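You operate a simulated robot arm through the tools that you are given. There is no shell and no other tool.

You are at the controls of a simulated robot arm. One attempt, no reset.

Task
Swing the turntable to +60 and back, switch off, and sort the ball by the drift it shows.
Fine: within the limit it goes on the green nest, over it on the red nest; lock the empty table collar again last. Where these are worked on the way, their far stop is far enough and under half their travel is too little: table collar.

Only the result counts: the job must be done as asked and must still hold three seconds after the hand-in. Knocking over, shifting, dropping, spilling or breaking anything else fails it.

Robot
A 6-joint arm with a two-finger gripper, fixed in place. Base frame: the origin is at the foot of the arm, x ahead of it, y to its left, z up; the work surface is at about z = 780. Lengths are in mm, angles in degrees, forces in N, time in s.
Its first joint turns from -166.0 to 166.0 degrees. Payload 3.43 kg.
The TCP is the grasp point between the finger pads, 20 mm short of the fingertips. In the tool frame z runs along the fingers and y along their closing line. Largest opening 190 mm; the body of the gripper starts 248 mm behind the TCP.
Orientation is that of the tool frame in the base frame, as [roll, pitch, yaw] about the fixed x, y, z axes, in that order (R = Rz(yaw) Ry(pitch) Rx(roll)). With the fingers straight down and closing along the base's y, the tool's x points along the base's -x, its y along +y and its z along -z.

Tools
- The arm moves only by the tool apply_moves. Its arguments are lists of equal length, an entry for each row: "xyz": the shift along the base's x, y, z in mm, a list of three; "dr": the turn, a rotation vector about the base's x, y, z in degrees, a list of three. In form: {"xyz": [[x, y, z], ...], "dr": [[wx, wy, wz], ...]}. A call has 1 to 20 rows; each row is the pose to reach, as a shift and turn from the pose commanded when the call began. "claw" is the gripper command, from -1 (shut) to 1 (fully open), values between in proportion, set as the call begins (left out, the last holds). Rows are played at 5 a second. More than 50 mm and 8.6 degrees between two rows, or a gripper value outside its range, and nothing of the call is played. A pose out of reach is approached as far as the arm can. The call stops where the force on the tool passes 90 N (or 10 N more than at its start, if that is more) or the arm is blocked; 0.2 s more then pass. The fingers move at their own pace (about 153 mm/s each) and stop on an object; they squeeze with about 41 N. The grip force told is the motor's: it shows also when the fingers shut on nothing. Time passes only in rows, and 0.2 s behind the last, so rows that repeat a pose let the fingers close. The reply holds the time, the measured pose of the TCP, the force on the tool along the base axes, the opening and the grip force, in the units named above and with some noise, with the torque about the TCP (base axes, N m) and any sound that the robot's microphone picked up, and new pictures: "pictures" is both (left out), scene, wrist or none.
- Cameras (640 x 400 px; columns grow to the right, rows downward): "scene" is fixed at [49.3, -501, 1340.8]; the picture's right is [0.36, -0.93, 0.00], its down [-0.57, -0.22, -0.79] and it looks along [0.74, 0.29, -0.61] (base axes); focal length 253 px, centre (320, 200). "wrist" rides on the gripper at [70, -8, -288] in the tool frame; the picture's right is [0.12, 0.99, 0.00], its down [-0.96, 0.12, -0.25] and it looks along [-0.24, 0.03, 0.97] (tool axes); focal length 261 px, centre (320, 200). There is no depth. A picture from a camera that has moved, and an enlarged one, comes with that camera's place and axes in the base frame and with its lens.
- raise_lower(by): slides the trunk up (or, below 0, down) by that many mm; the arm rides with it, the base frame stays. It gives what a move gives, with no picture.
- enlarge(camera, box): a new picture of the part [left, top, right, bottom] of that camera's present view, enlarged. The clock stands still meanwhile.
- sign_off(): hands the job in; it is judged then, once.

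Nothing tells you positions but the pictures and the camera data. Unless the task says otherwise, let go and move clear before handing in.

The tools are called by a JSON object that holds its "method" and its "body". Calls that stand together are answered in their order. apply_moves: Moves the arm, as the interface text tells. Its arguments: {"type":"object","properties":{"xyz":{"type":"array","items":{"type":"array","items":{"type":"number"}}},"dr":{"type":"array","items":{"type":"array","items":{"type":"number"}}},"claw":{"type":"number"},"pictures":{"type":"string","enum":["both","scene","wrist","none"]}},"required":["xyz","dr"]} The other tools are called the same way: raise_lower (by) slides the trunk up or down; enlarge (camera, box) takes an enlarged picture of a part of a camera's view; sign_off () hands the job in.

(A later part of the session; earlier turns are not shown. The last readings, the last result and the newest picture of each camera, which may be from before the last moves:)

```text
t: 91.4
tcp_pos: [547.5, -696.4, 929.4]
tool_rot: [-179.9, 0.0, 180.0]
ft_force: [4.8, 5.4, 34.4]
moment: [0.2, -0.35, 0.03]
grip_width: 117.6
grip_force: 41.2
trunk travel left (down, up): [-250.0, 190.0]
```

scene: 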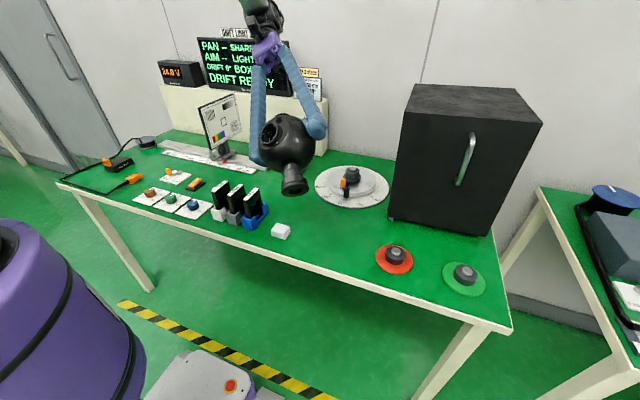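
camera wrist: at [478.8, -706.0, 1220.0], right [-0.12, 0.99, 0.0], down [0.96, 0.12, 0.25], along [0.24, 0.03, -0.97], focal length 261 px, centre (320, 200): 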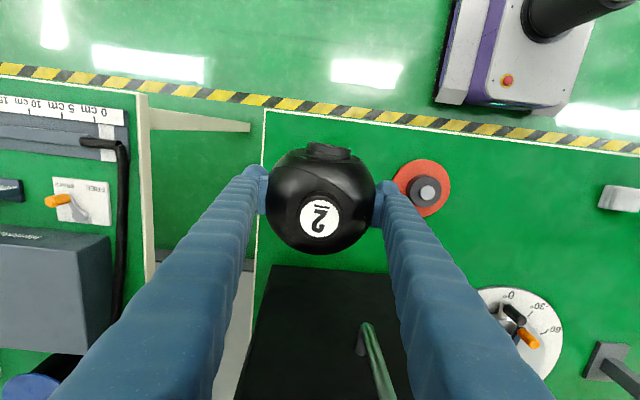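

The light press likely let friction hold it in place instead of sliding. I'll look at the present state in detail and then hop between nearby points instead.

{"method": "enlarge", "body": {"camera": "scene", "box": [455, 255, 485, 285]}}

```text
13.33 times, centred on (470, 270) of scene
camera zoom: at [49.3, -501.0, 1340.8], right [0.36, -0.93, 0.0], down [-0.57, -0.22, -0.79], along [0.74, 0.29, -0.61], focal length 3374 px, centre (-1680, -733)
```

zoom: 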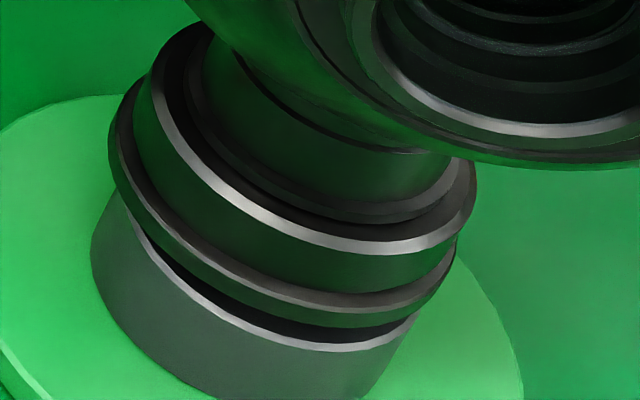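

The edges suggest the foot should move about 0.8 mm toward -x and 0.7 mm toward +y. I'll hop there and press.

{"method": "apply_moves", "body": {"xyz": [[0, 0, 4], [-0.8, 0.7, 5], [-0.8, 0.7, 2.5], [-0.8, 0.7, 1], [-0.8, 0.7, 0.5], [-0.8, 0.7, 0.5]], "dr": [[0, 0, 0], [0, 0, 0], [0, 0, 0], [0, 0, 0], [0, 0, 0], [0, 0, 0]], "pictures": "none"}}

```text
t: 92.8
tcp_pos: [547.4, -695.9, 929.9]
tool_rot: [179.9, 0.1, -179.9]
ft_force: [-6.7, 2.9, 14.1]
moment: [-0.07, 0.69, -0.05]
grip_width: 117.8
grip_force: 40.7
trunk travel left (down, up): [-250.0, 190.0]
```

The side force now looks like the pin's chamfer guiding the foot toward -x, so it is close. I'll ease in that direction and press further.

{"method": "apply_moves", "body": {"xyz": [[-0.4, 0.2, 0.5], [-0.8, 0.3, 0.5], [-0.8, 0.3, -0.5], [-0.8, 0.3, -1.5], [-0.8, 0.3, -1.5]], "dr": [[0, 0, 0], [0, 0, 0], [0, 0, 0], [0, 0, 0], [0, 0, 0]], "pictures": "none"}}

```text
t: 94.0
tcp_pos: [547.3, -695.6, 929.8]
tool_rot: [-179.9, 0.1, -179.9]
ft_force: [2.5, 2.3, 23.9]
moment: [-0.09, -0.46, 0.01]
grip_width: 117.9
grip_force: 41.0
trunk travel left (down, up): [-250.0, 190.0]
```

I'll hold here a moment to let the force settle and read it again.

{"method": "apply_moves", "body": {"xyz": [[0, 0, 0], [0, 0, 0], [0, 0, 0], [0, 0, 0], [0, 0, 0]], "dr": [[0, 0, 0], [0, 0, 0], [0, 0, 0], [0, 0, 0], [0, 0, 0]], "pictures": "none"}}

{"method": "enlarge", "body": {"camera": "scene", "box": [455, 255, 485, 285]}}

```text
t: 95.2
tcp_pos: [546.9, -695.7, 929.3]
tool_rot: [-179.9, 0.1, 179.9]
ft_force: [6.8, -2.6, 32.0]
moment: [-0.72, -0.69, 0.06]
grip_width: 117.7
grip_force: 41.3
trunk travel left (down, up): [-250.0, 190.0]
```

```text
13.33 times, centred on (470, 270) of scene
camera zoom: at [49.3, -501.0, 1340.8], right [0.36, -0.93, 0.0], down [-0.57, -0.22, -0.79], along [0.74, 0.29, -0.61], focal length 3374 px, centre (-1680, -733)
```

zoom: 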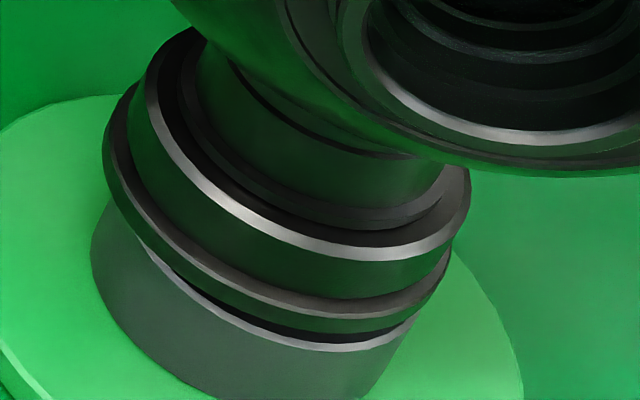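

The contact side keeps swapping between neighbouring points, so the axis is close by. I'll hop to the next candidate and press with a longer hold.

{"method": "apply_moves", "body": {"xyz": [[0, 0, 5], [1, -0.35, 6.5], [1, -0.35, 6.5], [1, -0.35, 4], [1, -0.35, 2], [1, -0.35, 0.5], [1, -0.35, 0.5], [1, -0.35, 0.5]], "dr": [[0, 0, 0], [0, 0, 0], [0, 0, 0], [0, 0, 0], [0, 0, 0], [0, 0, 0], [0, 0, 0], [0, 0, 0]], "pictures": "none"}}

```text
t: 97.0
tcp_pos: [548.8, -697.7, 929.2]
tool_rot: [-179.9, 0.1, 180.0]
ft_force: [-1.4, 2.6, 19.2]
moment: [0.13, 0.37, -0.06]
grip_width: 117.7
grip_force: 40.7
trunk travel left (down, up): [-250.0, 190.0]
```

Contact is now on the -x, -y side, so I'll try slightly that way.

{"method": "apply_moves", "body": {"xyz": [[0, 0, 5], [-0.8, -0.5, 6], [-0.8, -0.5, 6], [-0.8, -0.5, 3], [-0.8, -0.5, 1], [-0.8, -0.5, 0], [-0.8, -0.5, 0], [-0.8, -0.5, 0]], "dr": [[0, 0, 0], [0, 0, 0], [0, 0, 0], [0, 0, 0], [0, 0, 0], [0, 0, 0], [0, 0, 0], [0, 0, 0]], "pictures": "none"}}

```text
t: 98.8
tcp_pos: [548.0, -697.0, 929.7]
tool_rot: [-179.8, 0.0, -180.0]
ft_force: [-1.0, 1.1, 19.3]
moment: [-0.29, 0.07, -0.01]
grip_width: 117.7
grip_force: 41.1
trunk travel left (down, up): [-250.0, 190.0]
```

Contact is now on the -y side with little side force, so I'll step 1 mm in -y.

{"method": "apply_moves", "body": {"xyz": [[0, 0, 5], [0, -1, 6], [0, -1, 6], [0, -1, 3], [0, -1, 1], [0, -1, 0], [0, -1, 0], [0, -1, 0]], "dr": [[0, 0, 0], [0, 0, 0], [0, 0, 0], [0, 0, 0], [0, 0, 0], [0, 0, 0], [0, 0, 0], [0, 0, 0]], "pictures": "none"}}

{"method": "apply_moves", "body": {"xyz": [[0, 0, 5], [0, -1, 6], [0, -1, 6], [0, -1, 3], [0, -1, 1], [0, -1, 0], [0, -1, 0], [0, -1, 0]], "dr": [[0, 0, 0], [0, 0, 0], [0, 0, 0], [0, 0, 0], [0, 0, 0], [0, 0, 0], [0, 0, 0], [0, 0, 0]], "pictures": "none"}}

```text
t: 100.6
tcp_pos: [547.2, -698.2, 929.3]
tool_rot: [-179.9, 0.2, 180.0]
ft_force: [-1.1, -1.1, 17.5]
moment: [-0.37, -0.15, 0.0]
grip_width: 117.4
grip_force: 40.8
trunk travel left (down, up): [-250.0, 190.0]
```

```text
t: 102.4
tcp_pos: [547.0, -699.0, 928.9]
tool_rot: [-179.9, 0.1, 179.9]
ft_force: [-0.7, 5.6, 19.8]
moment: [0.5, -0.15, 0.07]
grip_width: 117.8
grip_force: 41.0
trunk travel left (down, up): [-250.0, 190.0]
```

The readings suggest the ball is tilted by just under a degree (top toward -y), so its -y edge touches first and biases the contact. I'll take that tilt out by turning about x by -0.8°, shift to keep the foot in place, and try again.

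{"method": "apply_moves", "body": {"xyz": [[0, 0, 6], [0.3, 2.2, 7], [0.5, 4.25, 7], [0.5, 4.25, 7], [0.5, 4.25, 4], [0.5, 4.25, 2], [0.5, 4.25, 0.5], [0.5, 4.25, 0], [0.5, 4.25, 0], [0.5, 4.25, 0]], "dr": [[0, 0, 0], [-0.4, 0, 0], [-0.8, 0, 0], [-0.8, 0, 0], [-0.8, 0, 0], [-0.8, 0, 0], [-0.8, 0, 0], [-0.8, 0, 0], [-0.8, 0, 0], [-0.8, 0, 0]], "pictures": "none"}}

{"method": "enlarge", "body": {"camera": "scene", "box": [455, 255, 485, 285]}}

{"method": "enlarge", "body": {"camera": "scene", "box": [430, 180, 550, 300]}}

```text
t: 104.6
tcp_pos: [547.7, -696.0, 929.1]
tool_rot: [-179.1, 0.2, -180.0]
ft_force: [2.6, -0.4, 15.3]
moment: [-0.33, -0.11, 0.02]
grip_width: 117.8
grip_force: 40.7
trunk travel left (down, up): [-250.0, 190.0]
```

```text
13.33 times, centred on (470, 270) of scene
camera zoom: at [49.3, -501.0, 1340.8], right [0.36, -0.93, 0.0], down [-0.57, -0.22, -0.79], along [0.74, 0.29, -0.61], focal length 3374 px, centre (-1680, -733)
```

zoom: 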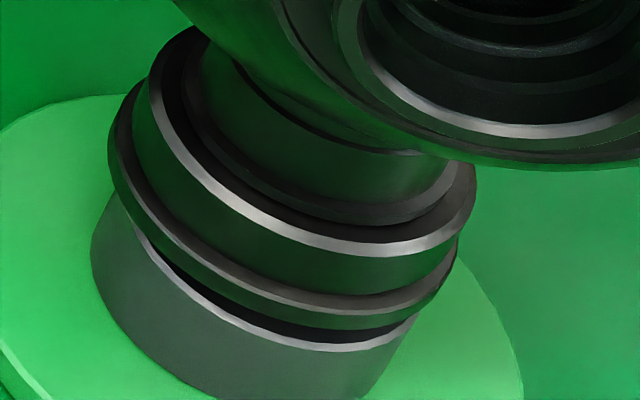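

```text
3.33 times, centred on (490, 240) of scene
camera zoom: at [49.3, -501.0, 1340.8], right [0.36, -0.93, 0.0], down [-0.57, -0.22, -0.79], along [0.74, 0.29, -0.61], focal length 844 px, centre (-247, 67)
```

zoom: 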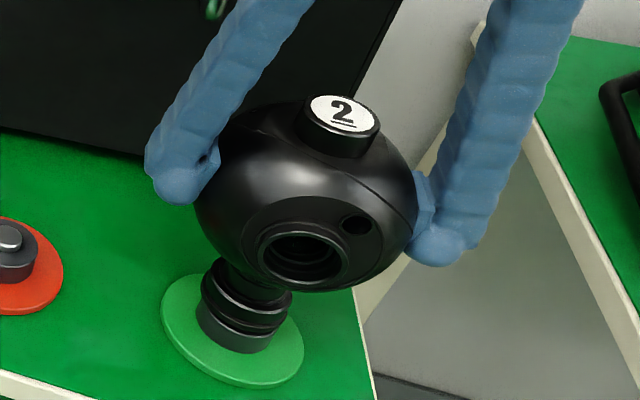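

Averaging the picture measurements, the sideways estimate is consistent (about +0.8 mm in y), and x may lie a little further out. The wrist view shows the ball upright, so I'll undo the tilt and try (+0.4, +0.9) from the earlier centre.

{"method": "apply_moves", "body": {"xyz": [[0, 0, 6], [0.7, -0.8, 7], [1.3, -1.5, 7], [1.3, -1.5, 7], [1.3, -1.5, 4], [1.3, -1.5, 2], [1.3, -1.5, 0.5], [1.3, -1.5, 0], [1.3, -1.5, 0], [1.3, -1.5, 0], [1.3, -1.5, 0]], "dr": [[0, 0, 0], [0.4, 0, 0], [0.8, 0, 0], [0.8, 0, 0], [0.8, 0, 0], [0.8, 0, 0], [0.8, 0, 0], [0.8, 0, 0], [0.8, 0, 0], [0.8, 0, 0], [0.8, 0, 0]], "pictures": "none"}}

{"method": "enlarge", "body": {"camera": "scene", "box": [455, 255, 485, 285]}}

```text
t: 107.0
tcp_pos: [549.0, -697.5, 929.8]
tool_rot: [-179.9, 0.1, -180.0]
ft_force: [-3.2, 3.2, 24.2]
moment: [0.07, 0.51, -0.01]
grip_width: 117.6
grip_force: 41.4
trunk travel left (down, up): [-250.0, 190.0]
```

```text
13.33 times, centred on (470, 270) of scene
camera zoom: at [49.3, -501.0, 1340.8], right [0.36, -0.93, 0.0], down [-0.57, -0.22, -0.79], along [0.74, 0.29, -0.61], focal length 3374 px, centre (-1680, -733)
```

zoom: 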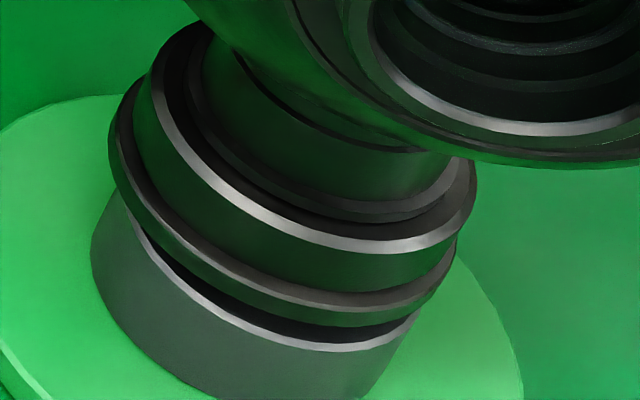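

Still on the rim. An alternative is to unload the pressing and slacken the grip slightly, so that the ball's own weight can settle it onto the pin while the fingers still cage it. First I unload and soften the grip a little.

{"method": "apply_moves", "body": {"xyz": [[0, 0, 1], [0, 0, 2], [0, 0, 2.3], [0, 0, 2.3]], "dr": [[0, 0, 0], [0, 0, 0], [0, 0, 0], [0, 0, 0]], "pictures": "none"}}

{"method": "apply_moves", "body": {"xyz": [[0, 0, 0], [0, 0, 0]], "dr": [[0, 0, 0], [0, 0, 0]], "claw": 0.225, "pictures": "none"}}

```text
t: 108.0
tcp_pos: [549.4, -697.8, 928.1]
tool_rot: [-179.9, -0.1, -179.9]
ft_force: [1.1, -4.4, 7.8]
moment: [-0.56, -0.04, 0.08]
grip_width: 117.6
grip_force: 41.1
trunk travel left (down, up): [-250.0, 190.0]
```

```text
t: 108.6
tcp_pos: [549.1, -696.3, 927.9]
tool_rot: [180.0, 0.0, -179.9]
ft_force: [1.9, -3.7, 5.0]
moment: [-0.44, -0.11, -0.02]
grip_width: 117.4
grip_force: 41.0
trunk travel left (down, up): [-250.0, 190.0]
```

The height has now fallen to about 928 with a side force of -4 N in y, so the pin is starting to enter the socket. I'll follow that side force by 0.6 mm in -y and lower gently.

{"method": "apply_moves", "body": {"xyz": [[0, -0.3, 0], [0, -0.6, 0], [0, -0.6, -0.7], [0, -0.6, -1.4], [0, -0.6, -2]], "dr": [[0, 0, 0], [0, 0, 0], [0, 0, 0], [0, 0, 0], [0, 0, 0]], "pictures": "none"}}

```text
t: 109.8
tcp_pos: [549.2, -696.0, 928.8]
tool_rot: [-179.8, 0.0, -180.0]
ft_force: [-3.8, 6.5, 22.1]
moment: [0.44, 0.62, -0.08]
grip_width: 117.8
grip_force: 41.2
trunk travel left (down, up): [-250.0, 190.0]
```

Pressing seems to drag the foot sideways. I'll unload again and open the fingers a fraction of a millimetre, so the ball rests on the pin under its own weight but stays caged.

{"method": "apply_moves", "body": {"xyz": [[0, 0.3, 1], [0, 0.3, 2], [0, 0.3, 2.5], [0, 0.3, 2.5]], "dr": [[0, 0, 0], [0, 0, 0], [0, 0, 0], [0, 0, 0]], "pictures": "none"}}

{"method": "apply_moves", "body": {"xyz": [[0, 0, 0], [0, 0, 0]], "dr": [[0, 0, 0], [0, 0, 0]], "claw": 0.245, "pictures": "scene"}}

{"method": "enlarge", "body": {"camera": "scene", "box": [430, 180, 550, 300]}}

```text
t: 110.8
tcp_pos: [550.1, -697.5, 928.7]
tool_rot: [179.9, 0.0, 180.0]
ft_force: [-3.8, -0.5, 4.9]
moment: [-0.06, 0.29, -0.01]
grip_width: 117.8
grip_force: 41.2
trunk travel left (down, up): [-250.0, 190.0]
```

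```text
t: 111.4
tcp_pos: [549.9, -697.4, 928.9]
tool_rot: [180.0, 0.0, -180.0]
ft_force: [-0.8, 0.2, -0.4]
moment: [0.03, -0.03, 0.01]
grip_width: 118.6
grip_force: 0.5
trunk travel left (down, up): [-250.0, 190.0]
```

scene: 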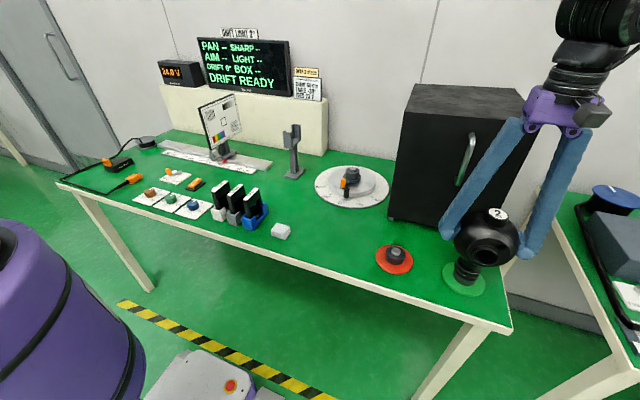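

```text
3.33 times, centred on (490, 240) of scene
camera zoom: at [49.3, -501.0, 1340.8], right [0.36, -0.93, 0.0], down [-0.57, -0.22, -0.79], along [0.74, 0.29, -0.61], focal length 844 px, centre (-247, 67)
```

zoom: 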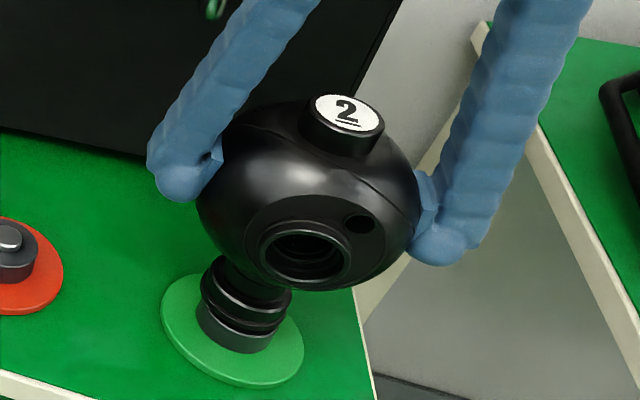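

The ball now stands on the pin with the fingers just off it. Let me see how it sits.

{"method": "enlarge", "body": {"camera": "scene", "box": [455, 255, 485, 285]}}

{"method": "apply_moves", "body": {"xyz": [[0, 0, 0], [0, 0, 0], [0, 0, 0]], "dr": [[0, 0, 0], [0, 0, 0], [0, 0, 0]], "pictures": "wrist"}}

{"method": "enlarge", "body": {"camera": "wrist", "box": [240, 110, 400, 260]}}

```text
13.33 times, centred on (470, 270) of scene
camera zoom: at [49.3, -501.0, 1340.8], right [0.36, -0.93, 0.0], down [-0.57, -0.22, -0.79], along [0.74, 0.29, -0.61], focal length 3374 px, centre (-1680, -733)
```

zoom: 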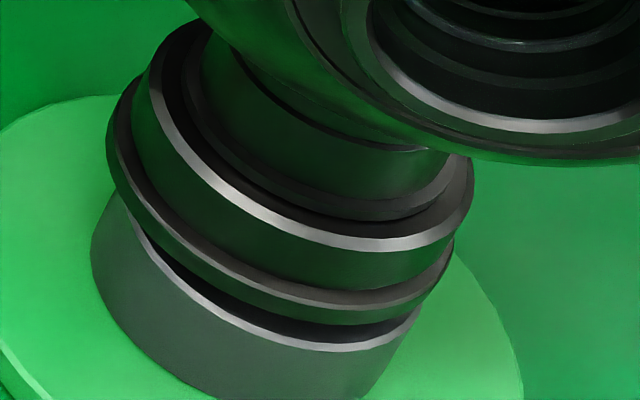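

```text
t: 112.2
tcp_pos: [550.7, -697.5, 928.9]
tool_rot: [179.9, 0.1, -180.0]
ft_force: [-0.5, -0.2, -0.8]
moment: [0.01, 0.02, -0.01]
grip_width: 118.8
grip_force: 0.8
trunk travel left (down, up): [-250.0, 190.0]
camera wrist: at [479.5, -705.5, 1216.4], right [-0.12, 0.99, 0.0], down [0.96, 0.12, 0.25], along [0.24, 0.03, -0.97], focal length 261 px, centre (320, 200)
```

wrist: 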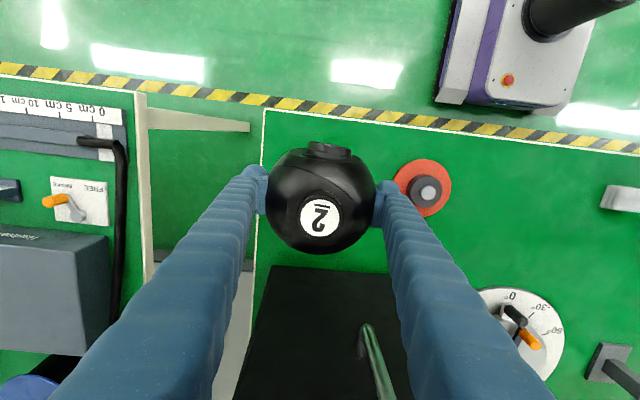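

```text
2.67 times, centred on (320, 185) of wrist
camera zoom: at [479.5, -705.5, 1216.4], right [-0.12, 0.99, 0.0], down [0.96, 0.12, 0.25], along [0.24, 0.03, -0.97], focal length 695 px, centre (320, 240)
```

zoom: 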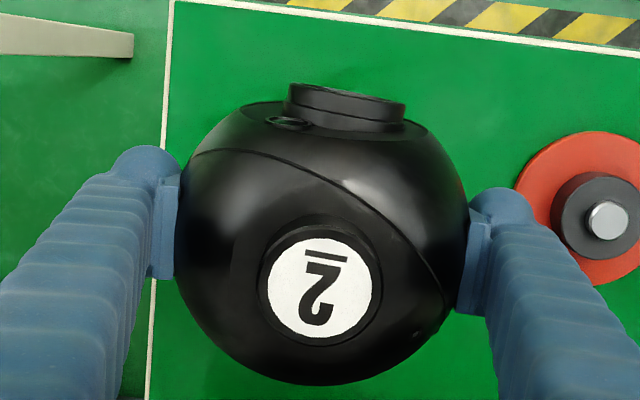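

The ball stands upright with almost no grip force. I'll widen the fingers slightly, to about 120.5 mm, and let it settle while still caged.

{"method": "apply_moves", "body": {"xyz": [[0, 0, 0], [0, 0, 0], [0, 0, 0], [0, 0, 0]], "dr": [[0, 0, 0], [0, 0, 0], [0, 0, 0], [0, 0, 0]], "claw": 0.268, "pictures": "wrist"}}

{"method": "enlarge", "body": {"camera": "scene", "box": [455, 255, 485, 285]}}

{"method": "enlarge", "body": {"camera": "scene", "box": [430, 180, 550, 300]}}

{"method": "enlarge", "body": {"camera": "wrist", "box": [240, 110, 400, 260]}}

```text
t: 113.2
tcp_pos: [549.9, -697.4, 929.7]
tool_rot: [-180.0, 0.0, -180.0]
ft_force: [1.0, 0.7, 0.1]
moment: [-0.02, 0.0, 0.01]
grip_width: 120.6
grip_force: 0.1
trunk travel left (down, up): [-250.0, 190.0]
camera wrist: at [479.5, -705.5, 1216.4], right [-0.12, 0.99, 0.0], down [0.96, 0.12, 0.25], along [0.24, 0.03, -0.97], focal length 261 px, centre (320, 200)
```

wrist: 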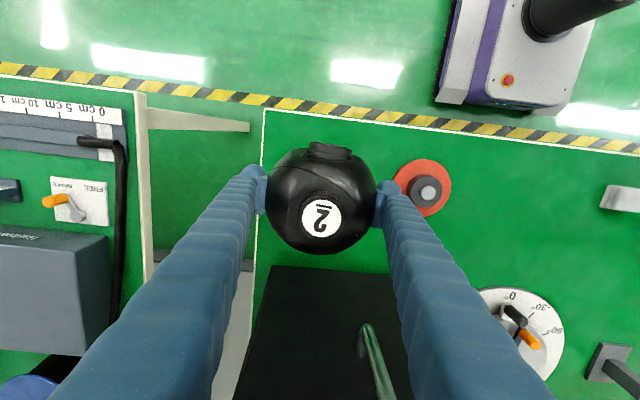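

```text
13.33 times, centred on (470, 270) of scene
camera zoom: at [49.3, -501.0, 1340.8], right [0.36, -0.93, 0.0], down [-0.57, -0.22, -0.79], along [0.74, 0.29, -0.61], focal length 3374 px, centre (-1680, -733)
```

zoom: 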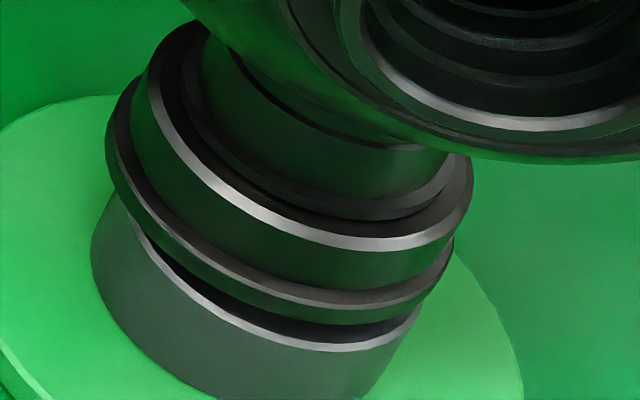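

```text
3.33 times, centred on (490, 240) of scene
camera zoom: at [49.3, -501.0, 1340.8], right [0.36, -0.93, 0.0], down [-0.57, -0.22, -0.79], along [0.74, 0.29, -0.61], focal length 844 px, centre (-247, 67)
```

zoom: 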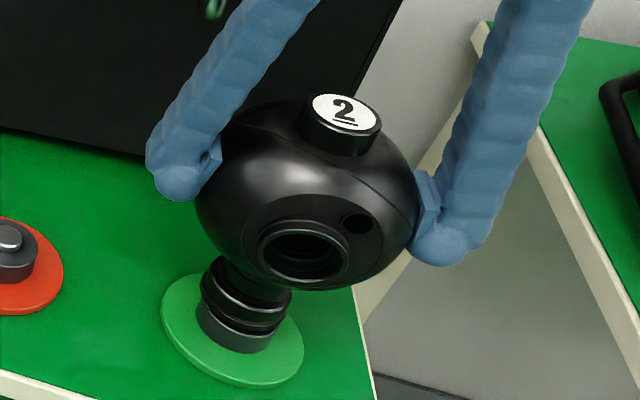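

```text
2.67 times, centred on (320, 185) of wrist
camera zoom: at [479.5, -705.5, 1216.4], right [-0.12, 0.99, 0.0], down [0.96, 0.12, 0.25], along [0.24, 0.03, -0.97], focal length 695 px, centre (320, 240)
```

zoom: 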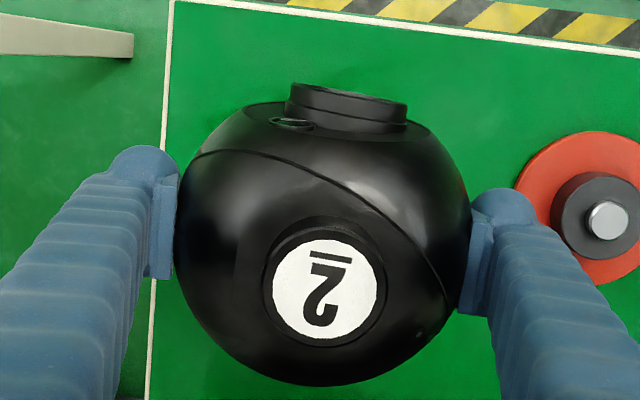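

With the fingers loosened, the ball leaned toward +y, so it is supported only on its -y side and the socket lies +y of the pin. I'll regrip, lift slightly, shift 1 mm in -y, set down and repeat this leaning test.

{"method": "apply_moves", "body": {"xyz": [[0, 0, 0], [0, 0, 0], [0, 0, 0], [0, 0, 2.5], [0, -0.5, 3.5], [0, -1, 3.5], [0, -1, 3.5], [0, -1, 1.5], [0, -1, 0.3], [0, -1, -0.3], [0, -1, -0.3]], "dr": [[0, 0, 0], [0, 0, 0], [0, 0, 0], [0, 0, 0], [0, 0, 0], [0, 0, 0], [0, 0, 0], [0, 0, 0], [0, 0, 0], [0, 0, 0], [0, 0, 0]], "claw": -1, "pictures": "none"}}

{"method": "apply_moves", "body": {"xyz": [[0, 0, 0], [0, 0, 0], [0, 0, 0], [0, 0, 0]], "dr": [[0, 0, 0], [0, 0, 0], [0, 0, 0], [0, 0, 0]], "claw": 0.268, "pictures": "wrist"}}

{"method": "enlarge", "body": {"camera": "wrist", "box": [240, 110, 400, 260]}}

{"method": "enlarge", "body": {"camera": "scene", "box": [455, 255, 485, 285]}}

```text
t: 115.6
tcp_pos: [550.5, -697.6, 929.9]
tool_rot: [179.9, 0.0, 180.0]
ft_force: [2.2, -0.9, 0.7]
moment: [-0.08, -0.2, 0.04]
grip_width: 117.8
grip_force: 41.2
trunk travel left (down, up): [-250.0, 190.0]
```

```text
t: 116.6
tcp_pos: [548.9, -696.9, 929.7]
tool_rot: [179.9, 0.0, -180.0]
ft_force: [-0.8, 0.7, -0.5]
moment: [0.0, -0.01, -0.02]
grip_width: 120.7
grip_force: 0.2
trunk travel left (down, up): [-250.0, 190.0]
camera wrist: at [478.2, -706.6, 1216.2], right [-0.12, 0.99, 0.0], down [0.96, 0.12, 0.25], along [0.24, 0.03, -0.97], focal length 261 px, centre (320, 200)
```

wrist: 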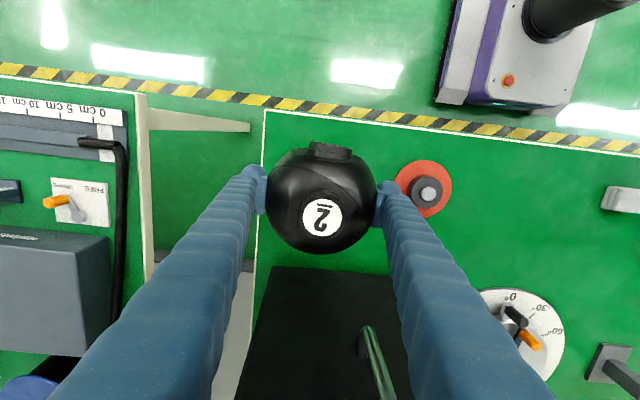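

```text
2.67 times, centred on (320, 185) of wrist
camera zoom: at [478.2, -706.6, 1216.2], right [-0.12, 0.99, 0.0], down [0.96, 0.12, 0.25], along [0.24, 0.03, -0.97], focal length 695 px, centre (320, 240)
```

zoom: 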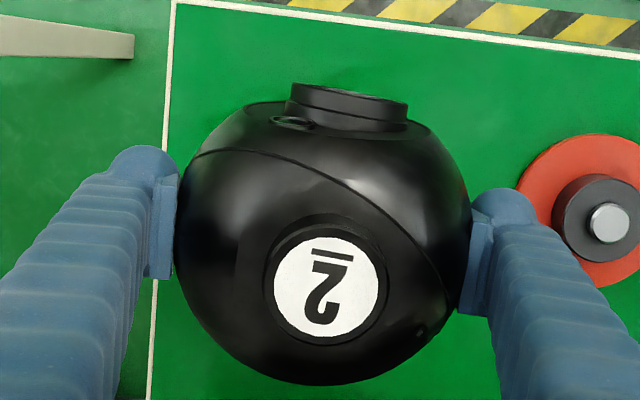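

```text
13.33 times, centred on (470, 270) of scene
camera zoom: at [49.3, -501.0, 1340.8], right [0.36, -0.93, 0.0], down [-0.57, -0.22, -0.79], along [0.74, 0.29, -0.61], focal length 3374 px, centre (-1680, -733)
```

zoom: 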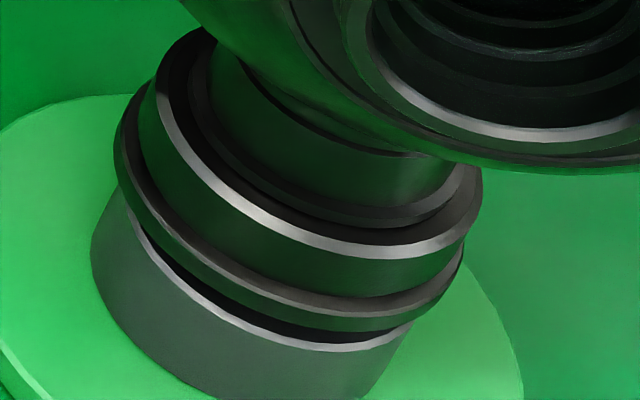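

It leaned the same way again, which could also be the ball simply settling flat on the pin. I'll open a little further, to about 125 mm, to see whether it keeps leaning or stands free.

{"method": "apply_moves", "body": {"xyz": [[0, 0, 0], [0, 0, 0], [0, 0, 0], [0, 0, 0]], "dr": [[0, 0, 0], [0, 0, 0], [0, 0, 0], [0, 0, 0]], "claw": 0.316, "pictures": "wrist"}}

{"method": "enlarge", "body": {"camera": "wrist", "box": [240, 110, 400, 260]}}

{"method": "enlarge", "body": {"camera": "scene", "box": [455, 255, 485, 285]}}

{"method": "enlarge", "body": {"camera": "scene", "box": [430, 180, 550, 300]}}

```text
t: 117.6
tcp_pos: [549.1, -698.9, 929.5]
tool_rot: [-180.0, 0.0, 179.9]
ft_force: [0.2, 0.7, -0.1]
moment: [-0.05, -0.01, 0.0]
grip_width: 125.2
grip_force: 0.2
trunk travel left (down, up): [-250.0, 190.0]
camera wrist: at [478.2, -706.6, 1216.2], right [-0.12, 0.99, 0.0], down [0.96, 0.12, 0.25], along [0.24, 0.03, -0.97], focal length 261 px, centre (320, 200)
```

wrist: 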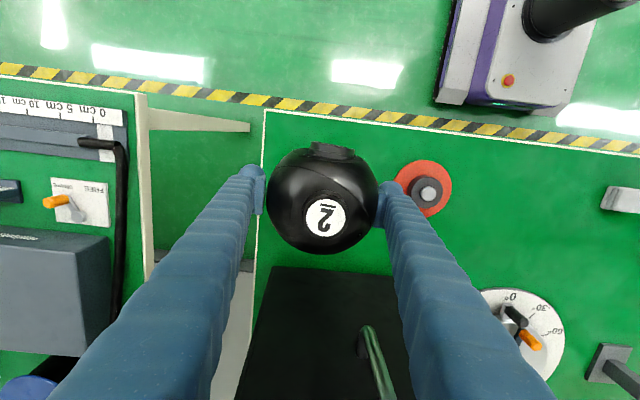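

```text
2.67 times, centred on (320, 185) of wrist
camera zoom: at [478.2, -706.6, 1216.2], right [-0.12, 0.99, 0.0], down [0.96, 0.12, 0.25], along [0.24, 0.03, -0.97], focal length 695 px, centre (320, 240)
```

zoom: 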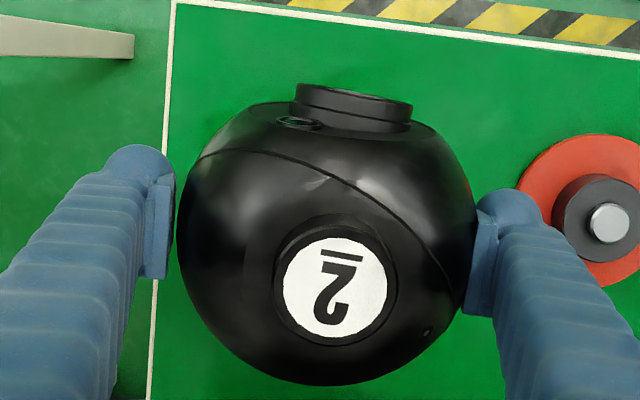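

```text
13.33 times, centred on (470, 270) of scene
camera zoom: at [49.3, -501.0, 1340.8], right [0.36, -0.93, 0.0], down [-0.57, -0.22, -0.79], along [0.74, 0.29, -0.61], focal length 3374 px, centre (-1680, -733)
```

zoom: 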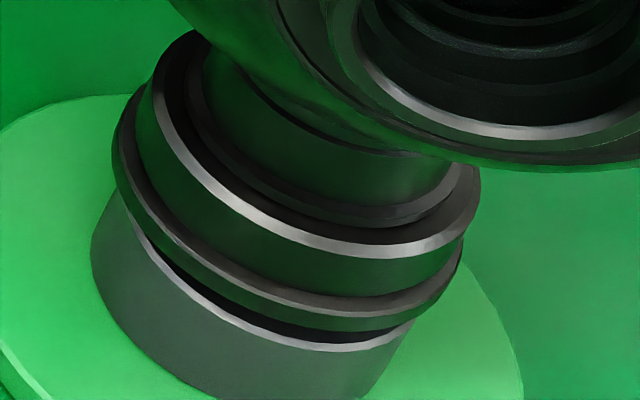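

```text
3.33 times, centred on (490, 240) of scene
camera zoom: at [49.3, -501.0, 1340.8], right [0.36, -0.93, 0.0], down [-0.57, -0.22, -0.79], along [0.74, 0.29, -0.61], focal length 844 px, centre (-247, 67)
```

zoom: 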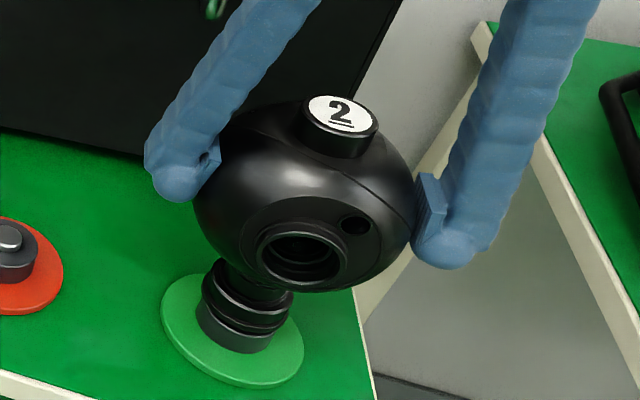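

It keeps leaning toward +y, so the pin really is offset toward -y under the foot. All the contact readings now fit a pin about 2.6 mm further in -y. I'll regrip, hop there, and set down gently.

{"method": "apply_moves", "body": {"xyz": [[0, 0, 0], [0, 0, 0], [0, 0, 0], [0, 0, 2.5], [0, -1.3, 4], [-0.1, -2.6, 4], [-0.1, -2.6, 4], [-0.1, -2.6, 2], [-0.1, -2.6, 0], [-0.1, -2.6, -1.5], [-0.1, -2.6, -2], [-0.1, -2.6, -2]], "dr": [[0, 0, 0], [0, 0, 0], [0, 0, 0], [0, 0, 0], [0, 0, 0], [0, 0, 0], [0, 0, 0], [0, 0, 0], [0, 0, 0], [0, 0, 0], [0, 0, 0], [0, 0, 0]], "claw": -1, "pictures": "none"}}

```text
t: 120.2
tcp_pos: [549.0, -701.6, 927.6]
tool_rot: [-180.0, -0.1, -180.0]
ft_force: [0.1, -0.9, -4.8]
moment: [-0.02, -0.04, 0.0]
grip_width: 117.4
grip_force: 41.0
trunk travel left (down, up): [-250.0, 190.0]
```

It's in: z is 927.6 with no contact force, where before it was stopped at 929. I'll keep lowering until it seats.

{"method": "apply_moves", "body": {"xyz": [[0, 0, -1], [0, 0, -2], [0, 0, -3], [0, 0, -4], [0, 0, -5], [0, 0, -6], [0, 0, -6]], "dr": [[0, 0, 0], [0, 0, 0], [0, 0, 0], [0, 0, 0], [0, 0, 0], [0, 0, 0], [0, 0, 0]], "pictures": "none"}}

{"method": "enlarge", "body": {"camera": "scene", "box": [430, 180, 550, 300]}}

```text
t: 121.8
tcp_pos: [549.5, -700.7, 922.0]
tool_rot: [-180.0, -0.1, 180.0]
ft_force: [0.5, -0.8, -4.7]
moment: [-0.01, 0.0, 0.01]
grip_width: 117.8
grip_force: 41.4
trunk travel left (down, up): [-250.0, 190.0]
```

```text
3.33 times, centred on (490, 240) of scene
camera zoom: at [49.3, -501.0, 1340.8], right [0.36, -0.93, 0.0], down [-0.57, -0.22, -0.79], along [0.74, 0.29, -0.61], focal length 844 px, centre (-247, 67)
```

zoom: 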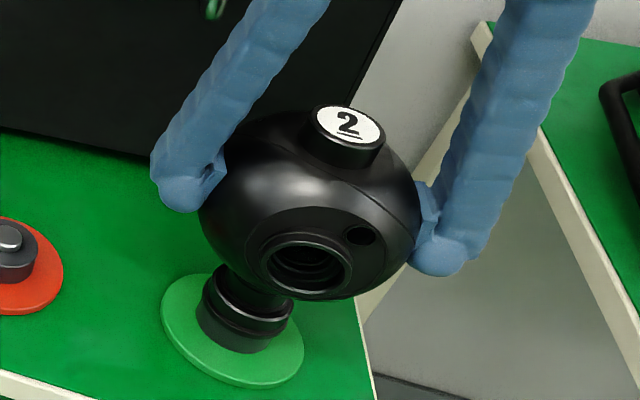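

Free movement down to 922 with no side force. I'll lower further in small steps until it touches the seat.

{"method": "apply_moves", "body": {"xyz": [[0, 0, -1], [0, 0, -2], [0, 0, -3], [0, 0, -4], [0, 0, -4]], "dr": [[0, 0, 0], [0, 0, 0], [0, 0, 0], [0, 0, 0], [0, 0, 0]], "pictures": "none"}}

{"method": "enlarge", "body": {"camera": "scene", "box": [450, 240, 500, 300]}}

```text
t: 123.0
tcp_pos: [549.7, -699.9, 921.0]
tool_rot: [-179.9, 0.1, -179.9]
ft_force: [0.3, -1.9, 33.3]
moment: [0.41, 0.69, 0.05]
grip_width: 117.7
grip_force: 40.6
trunk travel left (down, up): [-250.0, 190.0]
```

```text
6.67 times, centred on (475, 270) of scene
camera zoom: at [49.3, -501.0, 1340.8], right [0.36, -0.93, 0.0], down [-0.57, -0.22, -0.79], along [0.74, 0.29, -0.61], focal length 1687 px, centre (-713, -267)
```

zoom: 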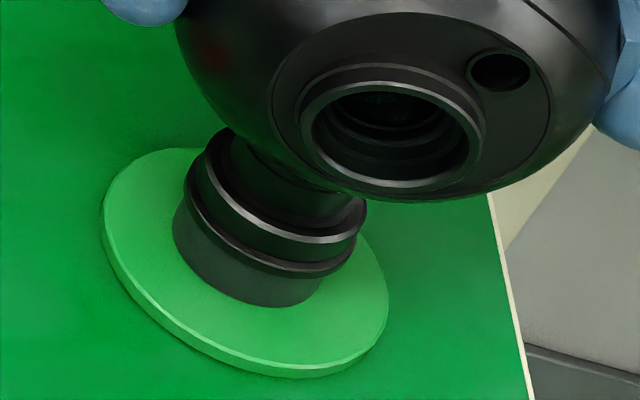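

It has seated at z≈921, a full 8 mm below the earlier rim contact. I'll ease off the pressing, open slightly, and check that it stands upright.

{"method": "apply_moves", "body": {"xyz": [[0, 0, 1.2], [0, 0, 2.2], [0, 0, 2.7], [0, 0, 2.7]], "dr": [[0, 0, 0], [0, 0, 0], [0, 0, 0], [0, 0, 0]], "pictures": "none"}}

{"method": "apply_moves", "body": {"xyz": [[0, 0, 0], [0, 0, 0], [0, 0, 0]], "dr": [[0, 0, 0], [0, 0, 0], [0, 0, 0]], "claw": 0.3, "pictures": "wrist"}}

{"method": "enlarge", "body": {"camera": "wrist", "box": [240, 110, 400, 260]}}

{"method": "enlarge", "body": {"camera": "scene", "box": [430, 180, 550, 300]}}

```text
t: 124.0
tcp_pos: [550.6, -701.0, 921.5]
tool_rot: [-179.9, 0.1, -180.0]
ft_force: [7.5, -6.3, 23.8]
moment: [-0.36, -0.33, 0.03]
grip_width: 117.7
grip_force: 41.4
trunk travel left (down, up): [-250.0, 190.0]
```

```text
t: 124.8
tcp_pos: [548.3, -700.9, 919.5]
tool_rot: [180.0, -0.1, 180.0]
ft_force: [-0.8, 0.3, 0.3]
moment: [0.03, -0.02, -0.05]
grip_width: 123.6
grip_force: 0.2
trunk travel left (down, up): [-250.0, 190.0]
camera wrist: at [478.3, -709.1, 1206.9], right [-0.12, 0.99, 0.0], down [0.96, 0.12, 0.25], along [0.24, 0.03, -0.97], focal length 261 px, centre (320, 200)
```

wrist: 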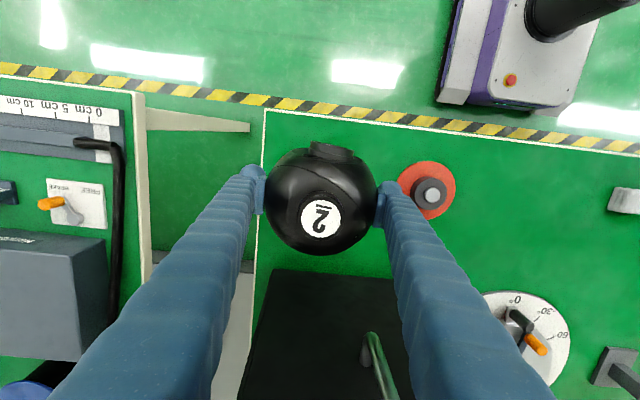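

```text
2.67 times, centred on (320, 185) of wrist
camera zoom: at [478.3, -709.1, 1206.9], right [-0.12, 0.99, 0.0], down [0.96, 0.12, 0.25], along [0.24, 0.03, -0.97], focal length 695 px, centre (320, 240)
```

zoom: 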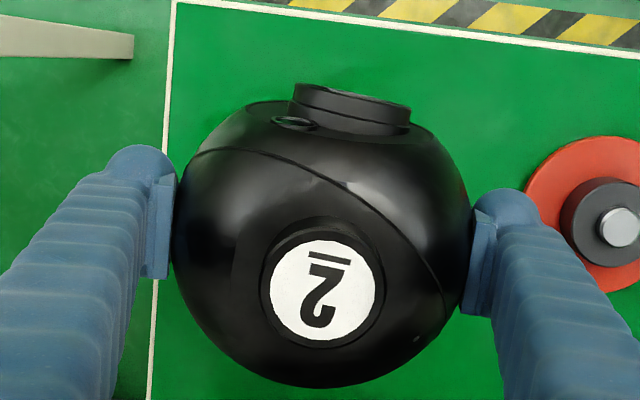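

```text
3.33 times, centred on (490, 240) of scene
camera zoom: at [49.3, -501.0, 1340.8], right [0.36, -0.93, 0.0], down [-0.57, -0.22, -0.79], along [0.74, 0.29, -0.61], focal length 844 px, centre (-247, 67)
```

zoom: 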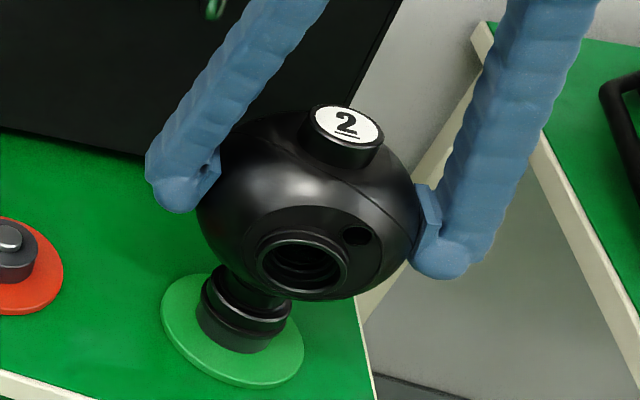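

The ball stands upright with clearance on both sides. I'll open fully and rise straight up, clear of it.

{"method": "apply_moves", "body": {"xyz": [[0, 0, 0], [0, 0, 0], [0, 0, 0], [0, 0, 0]], "dr": [[0, 0, 0], [0, 0, 0], [0, 0, 0], [0, 0, 0]], "claw": 0.8, "pictures": "none"}}

{"method": "apply_moves", "body": {"xyz": [[0, 0, 20], [0, 0, 50], [0, 0, 90], [0, 0, 130], [0, 0, 170], [0, 0, 200], [0, 0, 230]], "dr": [[0, 0, 0], [0, 0, 0], [0, 0, 0], [0, 0, 0], [0, 0, 0], [0, 0, 0], [0, 0, 0]]}}

{"method": "enlarge", "body": {"camera": "scene", "box": [430, 180, 550, 300]}}

```text
t: 125.8
tcp_pos: [549.5, -699.6, 919.3]
tool_rot: [180.0, 0.0, -180.0]
ft_force: [-0.7, 0.3, -0.3]
moment: [0.01, -0.03, 0.01]
grip_width: 171.0
grip_force: 0.1
trunk travel left (down, up): [-250.0, 190.0]
```

```text
t: 127.4
tcp_pos: [549.8, -703.4, 1149.5]
tool_rot: [180.0, 0.0, -180.0]
ft_force: [0.0, 0.5, 0.2]
moment: [-0.01, -0.07, -0.01]
grip_width: 171.0
grip_force: 0.1
trunk travel left (down, up): [-250.0, 190.0]
camera wrist: at [478.7, -710.6, 1437.0], right [-0.12, 0.99, 0.0], down [0.96, 0.12, 0.25], along [0.25, 0.03, -0.97], focal length 261 px, centre (320, 200)
```

scene: 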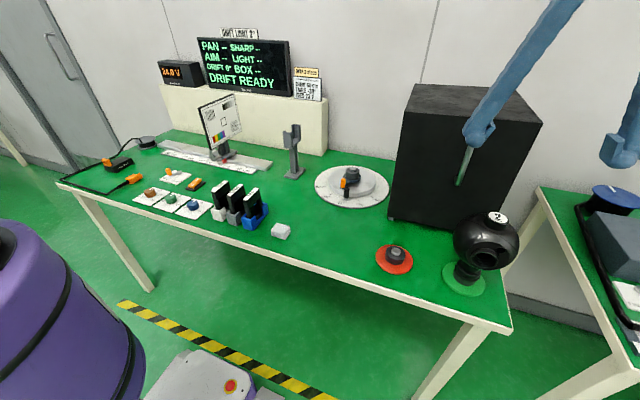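
wrist: 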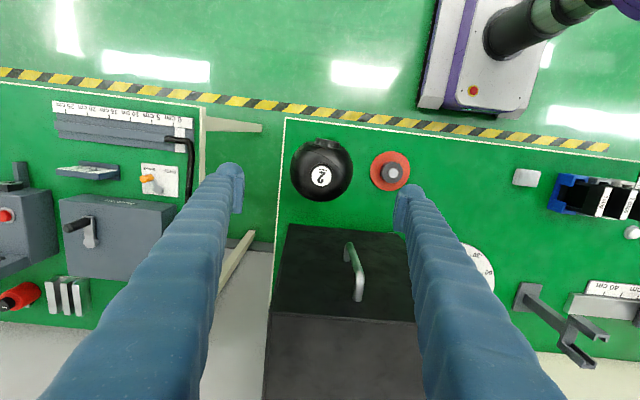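

```text
3.33 times, centred on (490, 240) of scene
camera zoom: at [49.3, -501.0, 1340.8], right [0.36, -0.93, 0.0], down [-0.57, -0.22, -0.79], along [0.74, 0.29, -0.61], focal length 844 px, centre (-247, 67)
```

zoom: 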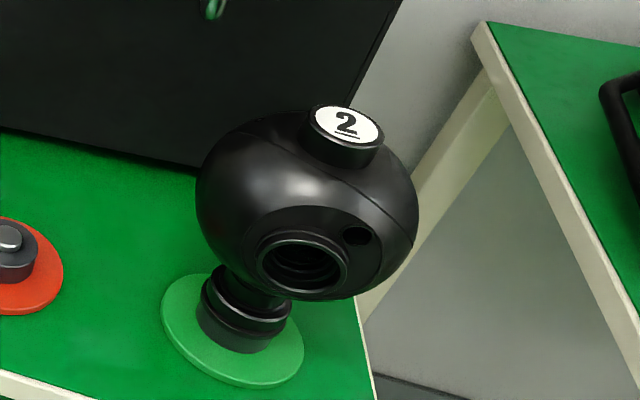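

The ball sits squarely on the green nest. Now the empty collar: its lever knob is near (775, -303), beside the handle post. I'll move around the box and over to it.

{"method": "apply_moves", "body": {"xyz": [[0, 42, 0], [0, 84, 0], [0, 126, 0], [0, 168, 0], [0, 210, 0], [0, 252, 0], [0, 294, 0], [0, 336, 0], [0, 378, 0], [40, 396, 0], [80, 398, 0], [120, 398, 0], [160, 398, 0], [195, 398, 0], [195, 398, 0]], "dr": [[0, 0, 0], [0, 0, 0], [0, 0, 0], [0, 0, 0], [0, 0, 0], [0, 0, 0], [0, 0, 0], [0, 0, 0], [0, 0, -1], [0, 0, -3], [0, 0, -5], [0, 0, -7], [0, 0, -8], [0, 0, -8], [0, 0, -8]], "claw": -0.45}}

{"method": "enlarge", "body": {"camera": "wrist", "box": [220, 120, 420, 300]}}

{"method": "enlarge", "body": {"camera": "scene", "box": [325, 160, 375, 210]}}

```text
t: 130.6
tcp_pos: [744.7, -300.3, 1150.6]
tool_rot: [-180.0, 0.0, 171.9]
ft_force: [-0.6, 0.0, -0.2]
moment: [0.03, -0.04, 0.0]
grip_width: 52.2
grip_force: 0.0
trunk travel left (down, up): [-250.0, 190.0]
camera wrist: at [673.4, -298.9, 1438.6], right [0.02, 1.0, 0.0], down [0.97, -0.02, 0.25], along [0.25, -0.01, -0.97], focal length 261 px, centre (320, 200)
```

scene: 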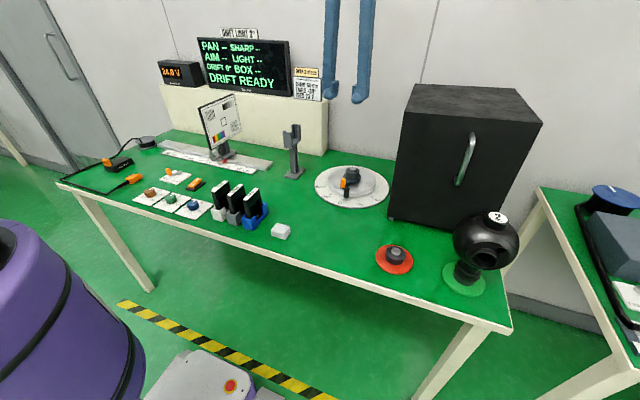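
wrist: 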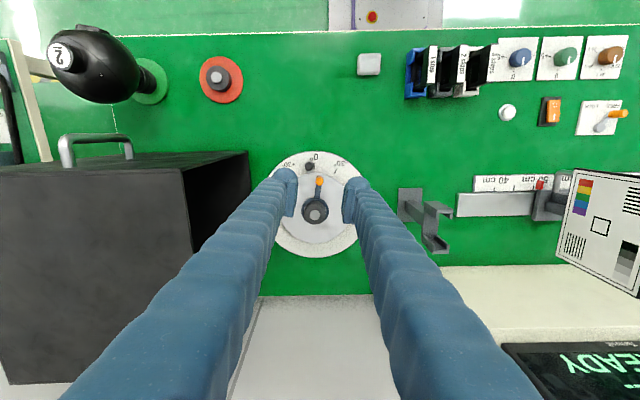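

```text
2.22 times, centred on (320, 210) of wrist
camera zoom: at [673.4, -298.9, 1438.6], right [0.02, 1.0, 0.0], down [0.97, -0.02, 0.25], along [0.25, -0.01, -0.97], focal length 579 px, centre (320, 178)
```

zoom: 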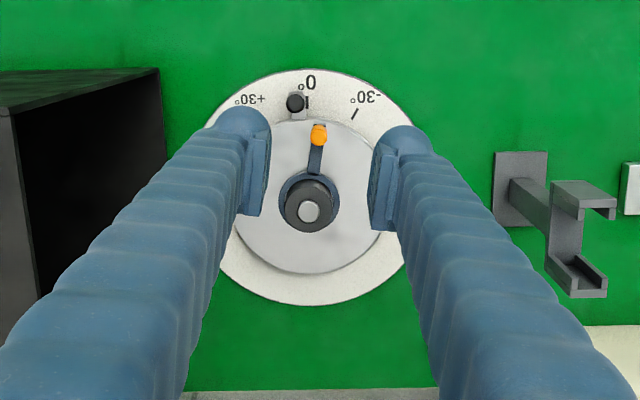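

```text
8.00 times, centred on (350, 185) of scene
camera zoom: at [49.3, -501.0, 1340.8], right [0.36, -0.93, 0.0], down [-0.57, -0.22, -0.79], along [0.74, 0.29, -0.61], focal length 2024 px, centre (80, 320)
```

zoom: 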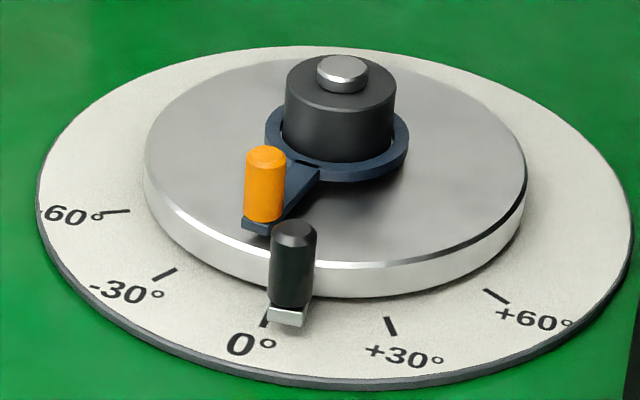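

The pin, knob and handle positions are clear: knob (776, -303.5), table at about +5°. I'll move over the knob, slightly inward so the fingers clear the handle post, and descend partway.

{"method": "apply_moves", "body": {"xyz": [[20, -2, 0], [40, -4, -20], [40, -4, -60], [40, -4, -105], [40, -4, -150], [40, -4, -195], [40, -4, -230], [40, -4, -250]], "dr": [[0, 0, 0], [0, 0, 0], [0, 0, 0], [0, 0, 0], [0, 0, 0], [0, 0, 0], [0, 0, 0], [0, 0, 0]]}}

{"method": "enlarge", "body": {"camera": "wrist", "box": [230, 110, 410, 270]}}

```text
t: 132.4
tcp_pos: [785.4, -308.2, 899.5]
tool_rot: [-180.0, -0.1, 172.0]
ft_force: [0.2, -0.6, 0.1]
moment: [0.07, 0.01, 0.02]
grip_width: 51.9
grip_force: 0.0
trunk travel left (down, up): [-250.0, 190.0]
camera wrist: at [714.5, -307.0, 1186.7], right [0.02, 1.0, 0.0], down [0.97, -0.02, 0.25], along [0.25, 0.0, -0.97], focal length 261 px, centre (320, 200)
```

scene: 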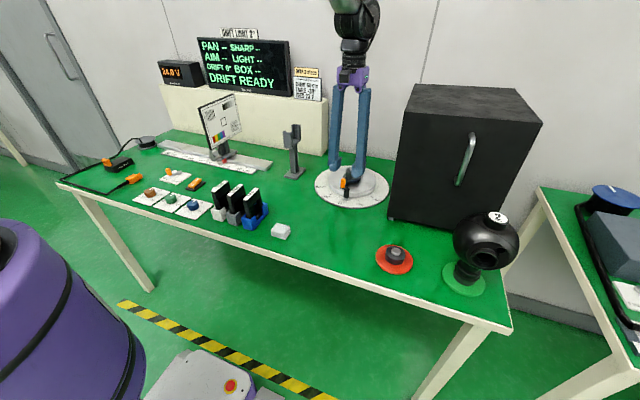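
wrist: 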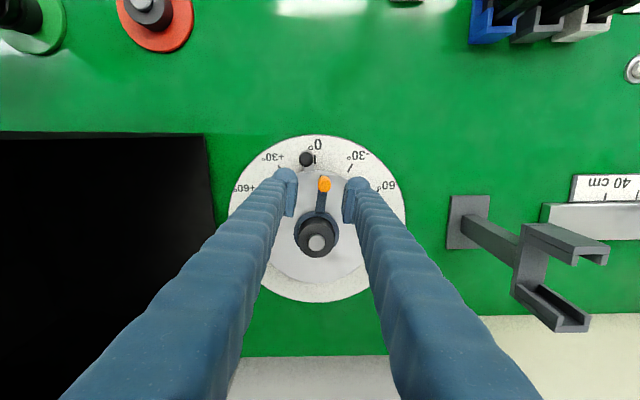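

```text
2.50 times, centred on (320, 190) of wrist
camera zoom: at [714.5, -307.0, 1186.7], right [0.02, 1.0, 0.0], down [0.97, -0.02, 0.25], along [0.25, 0.0, -0.97], focal length 652 px, centre (320, 225)
```

zoom: 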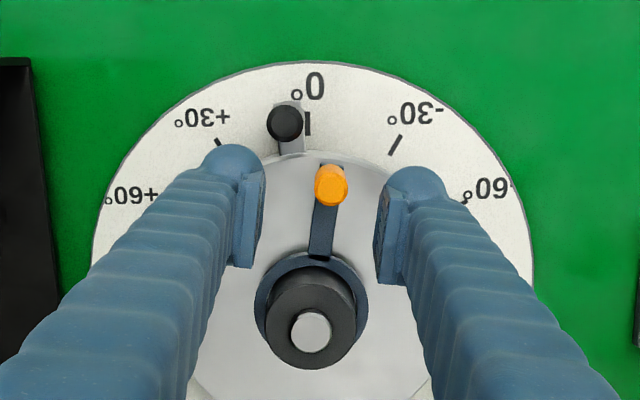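

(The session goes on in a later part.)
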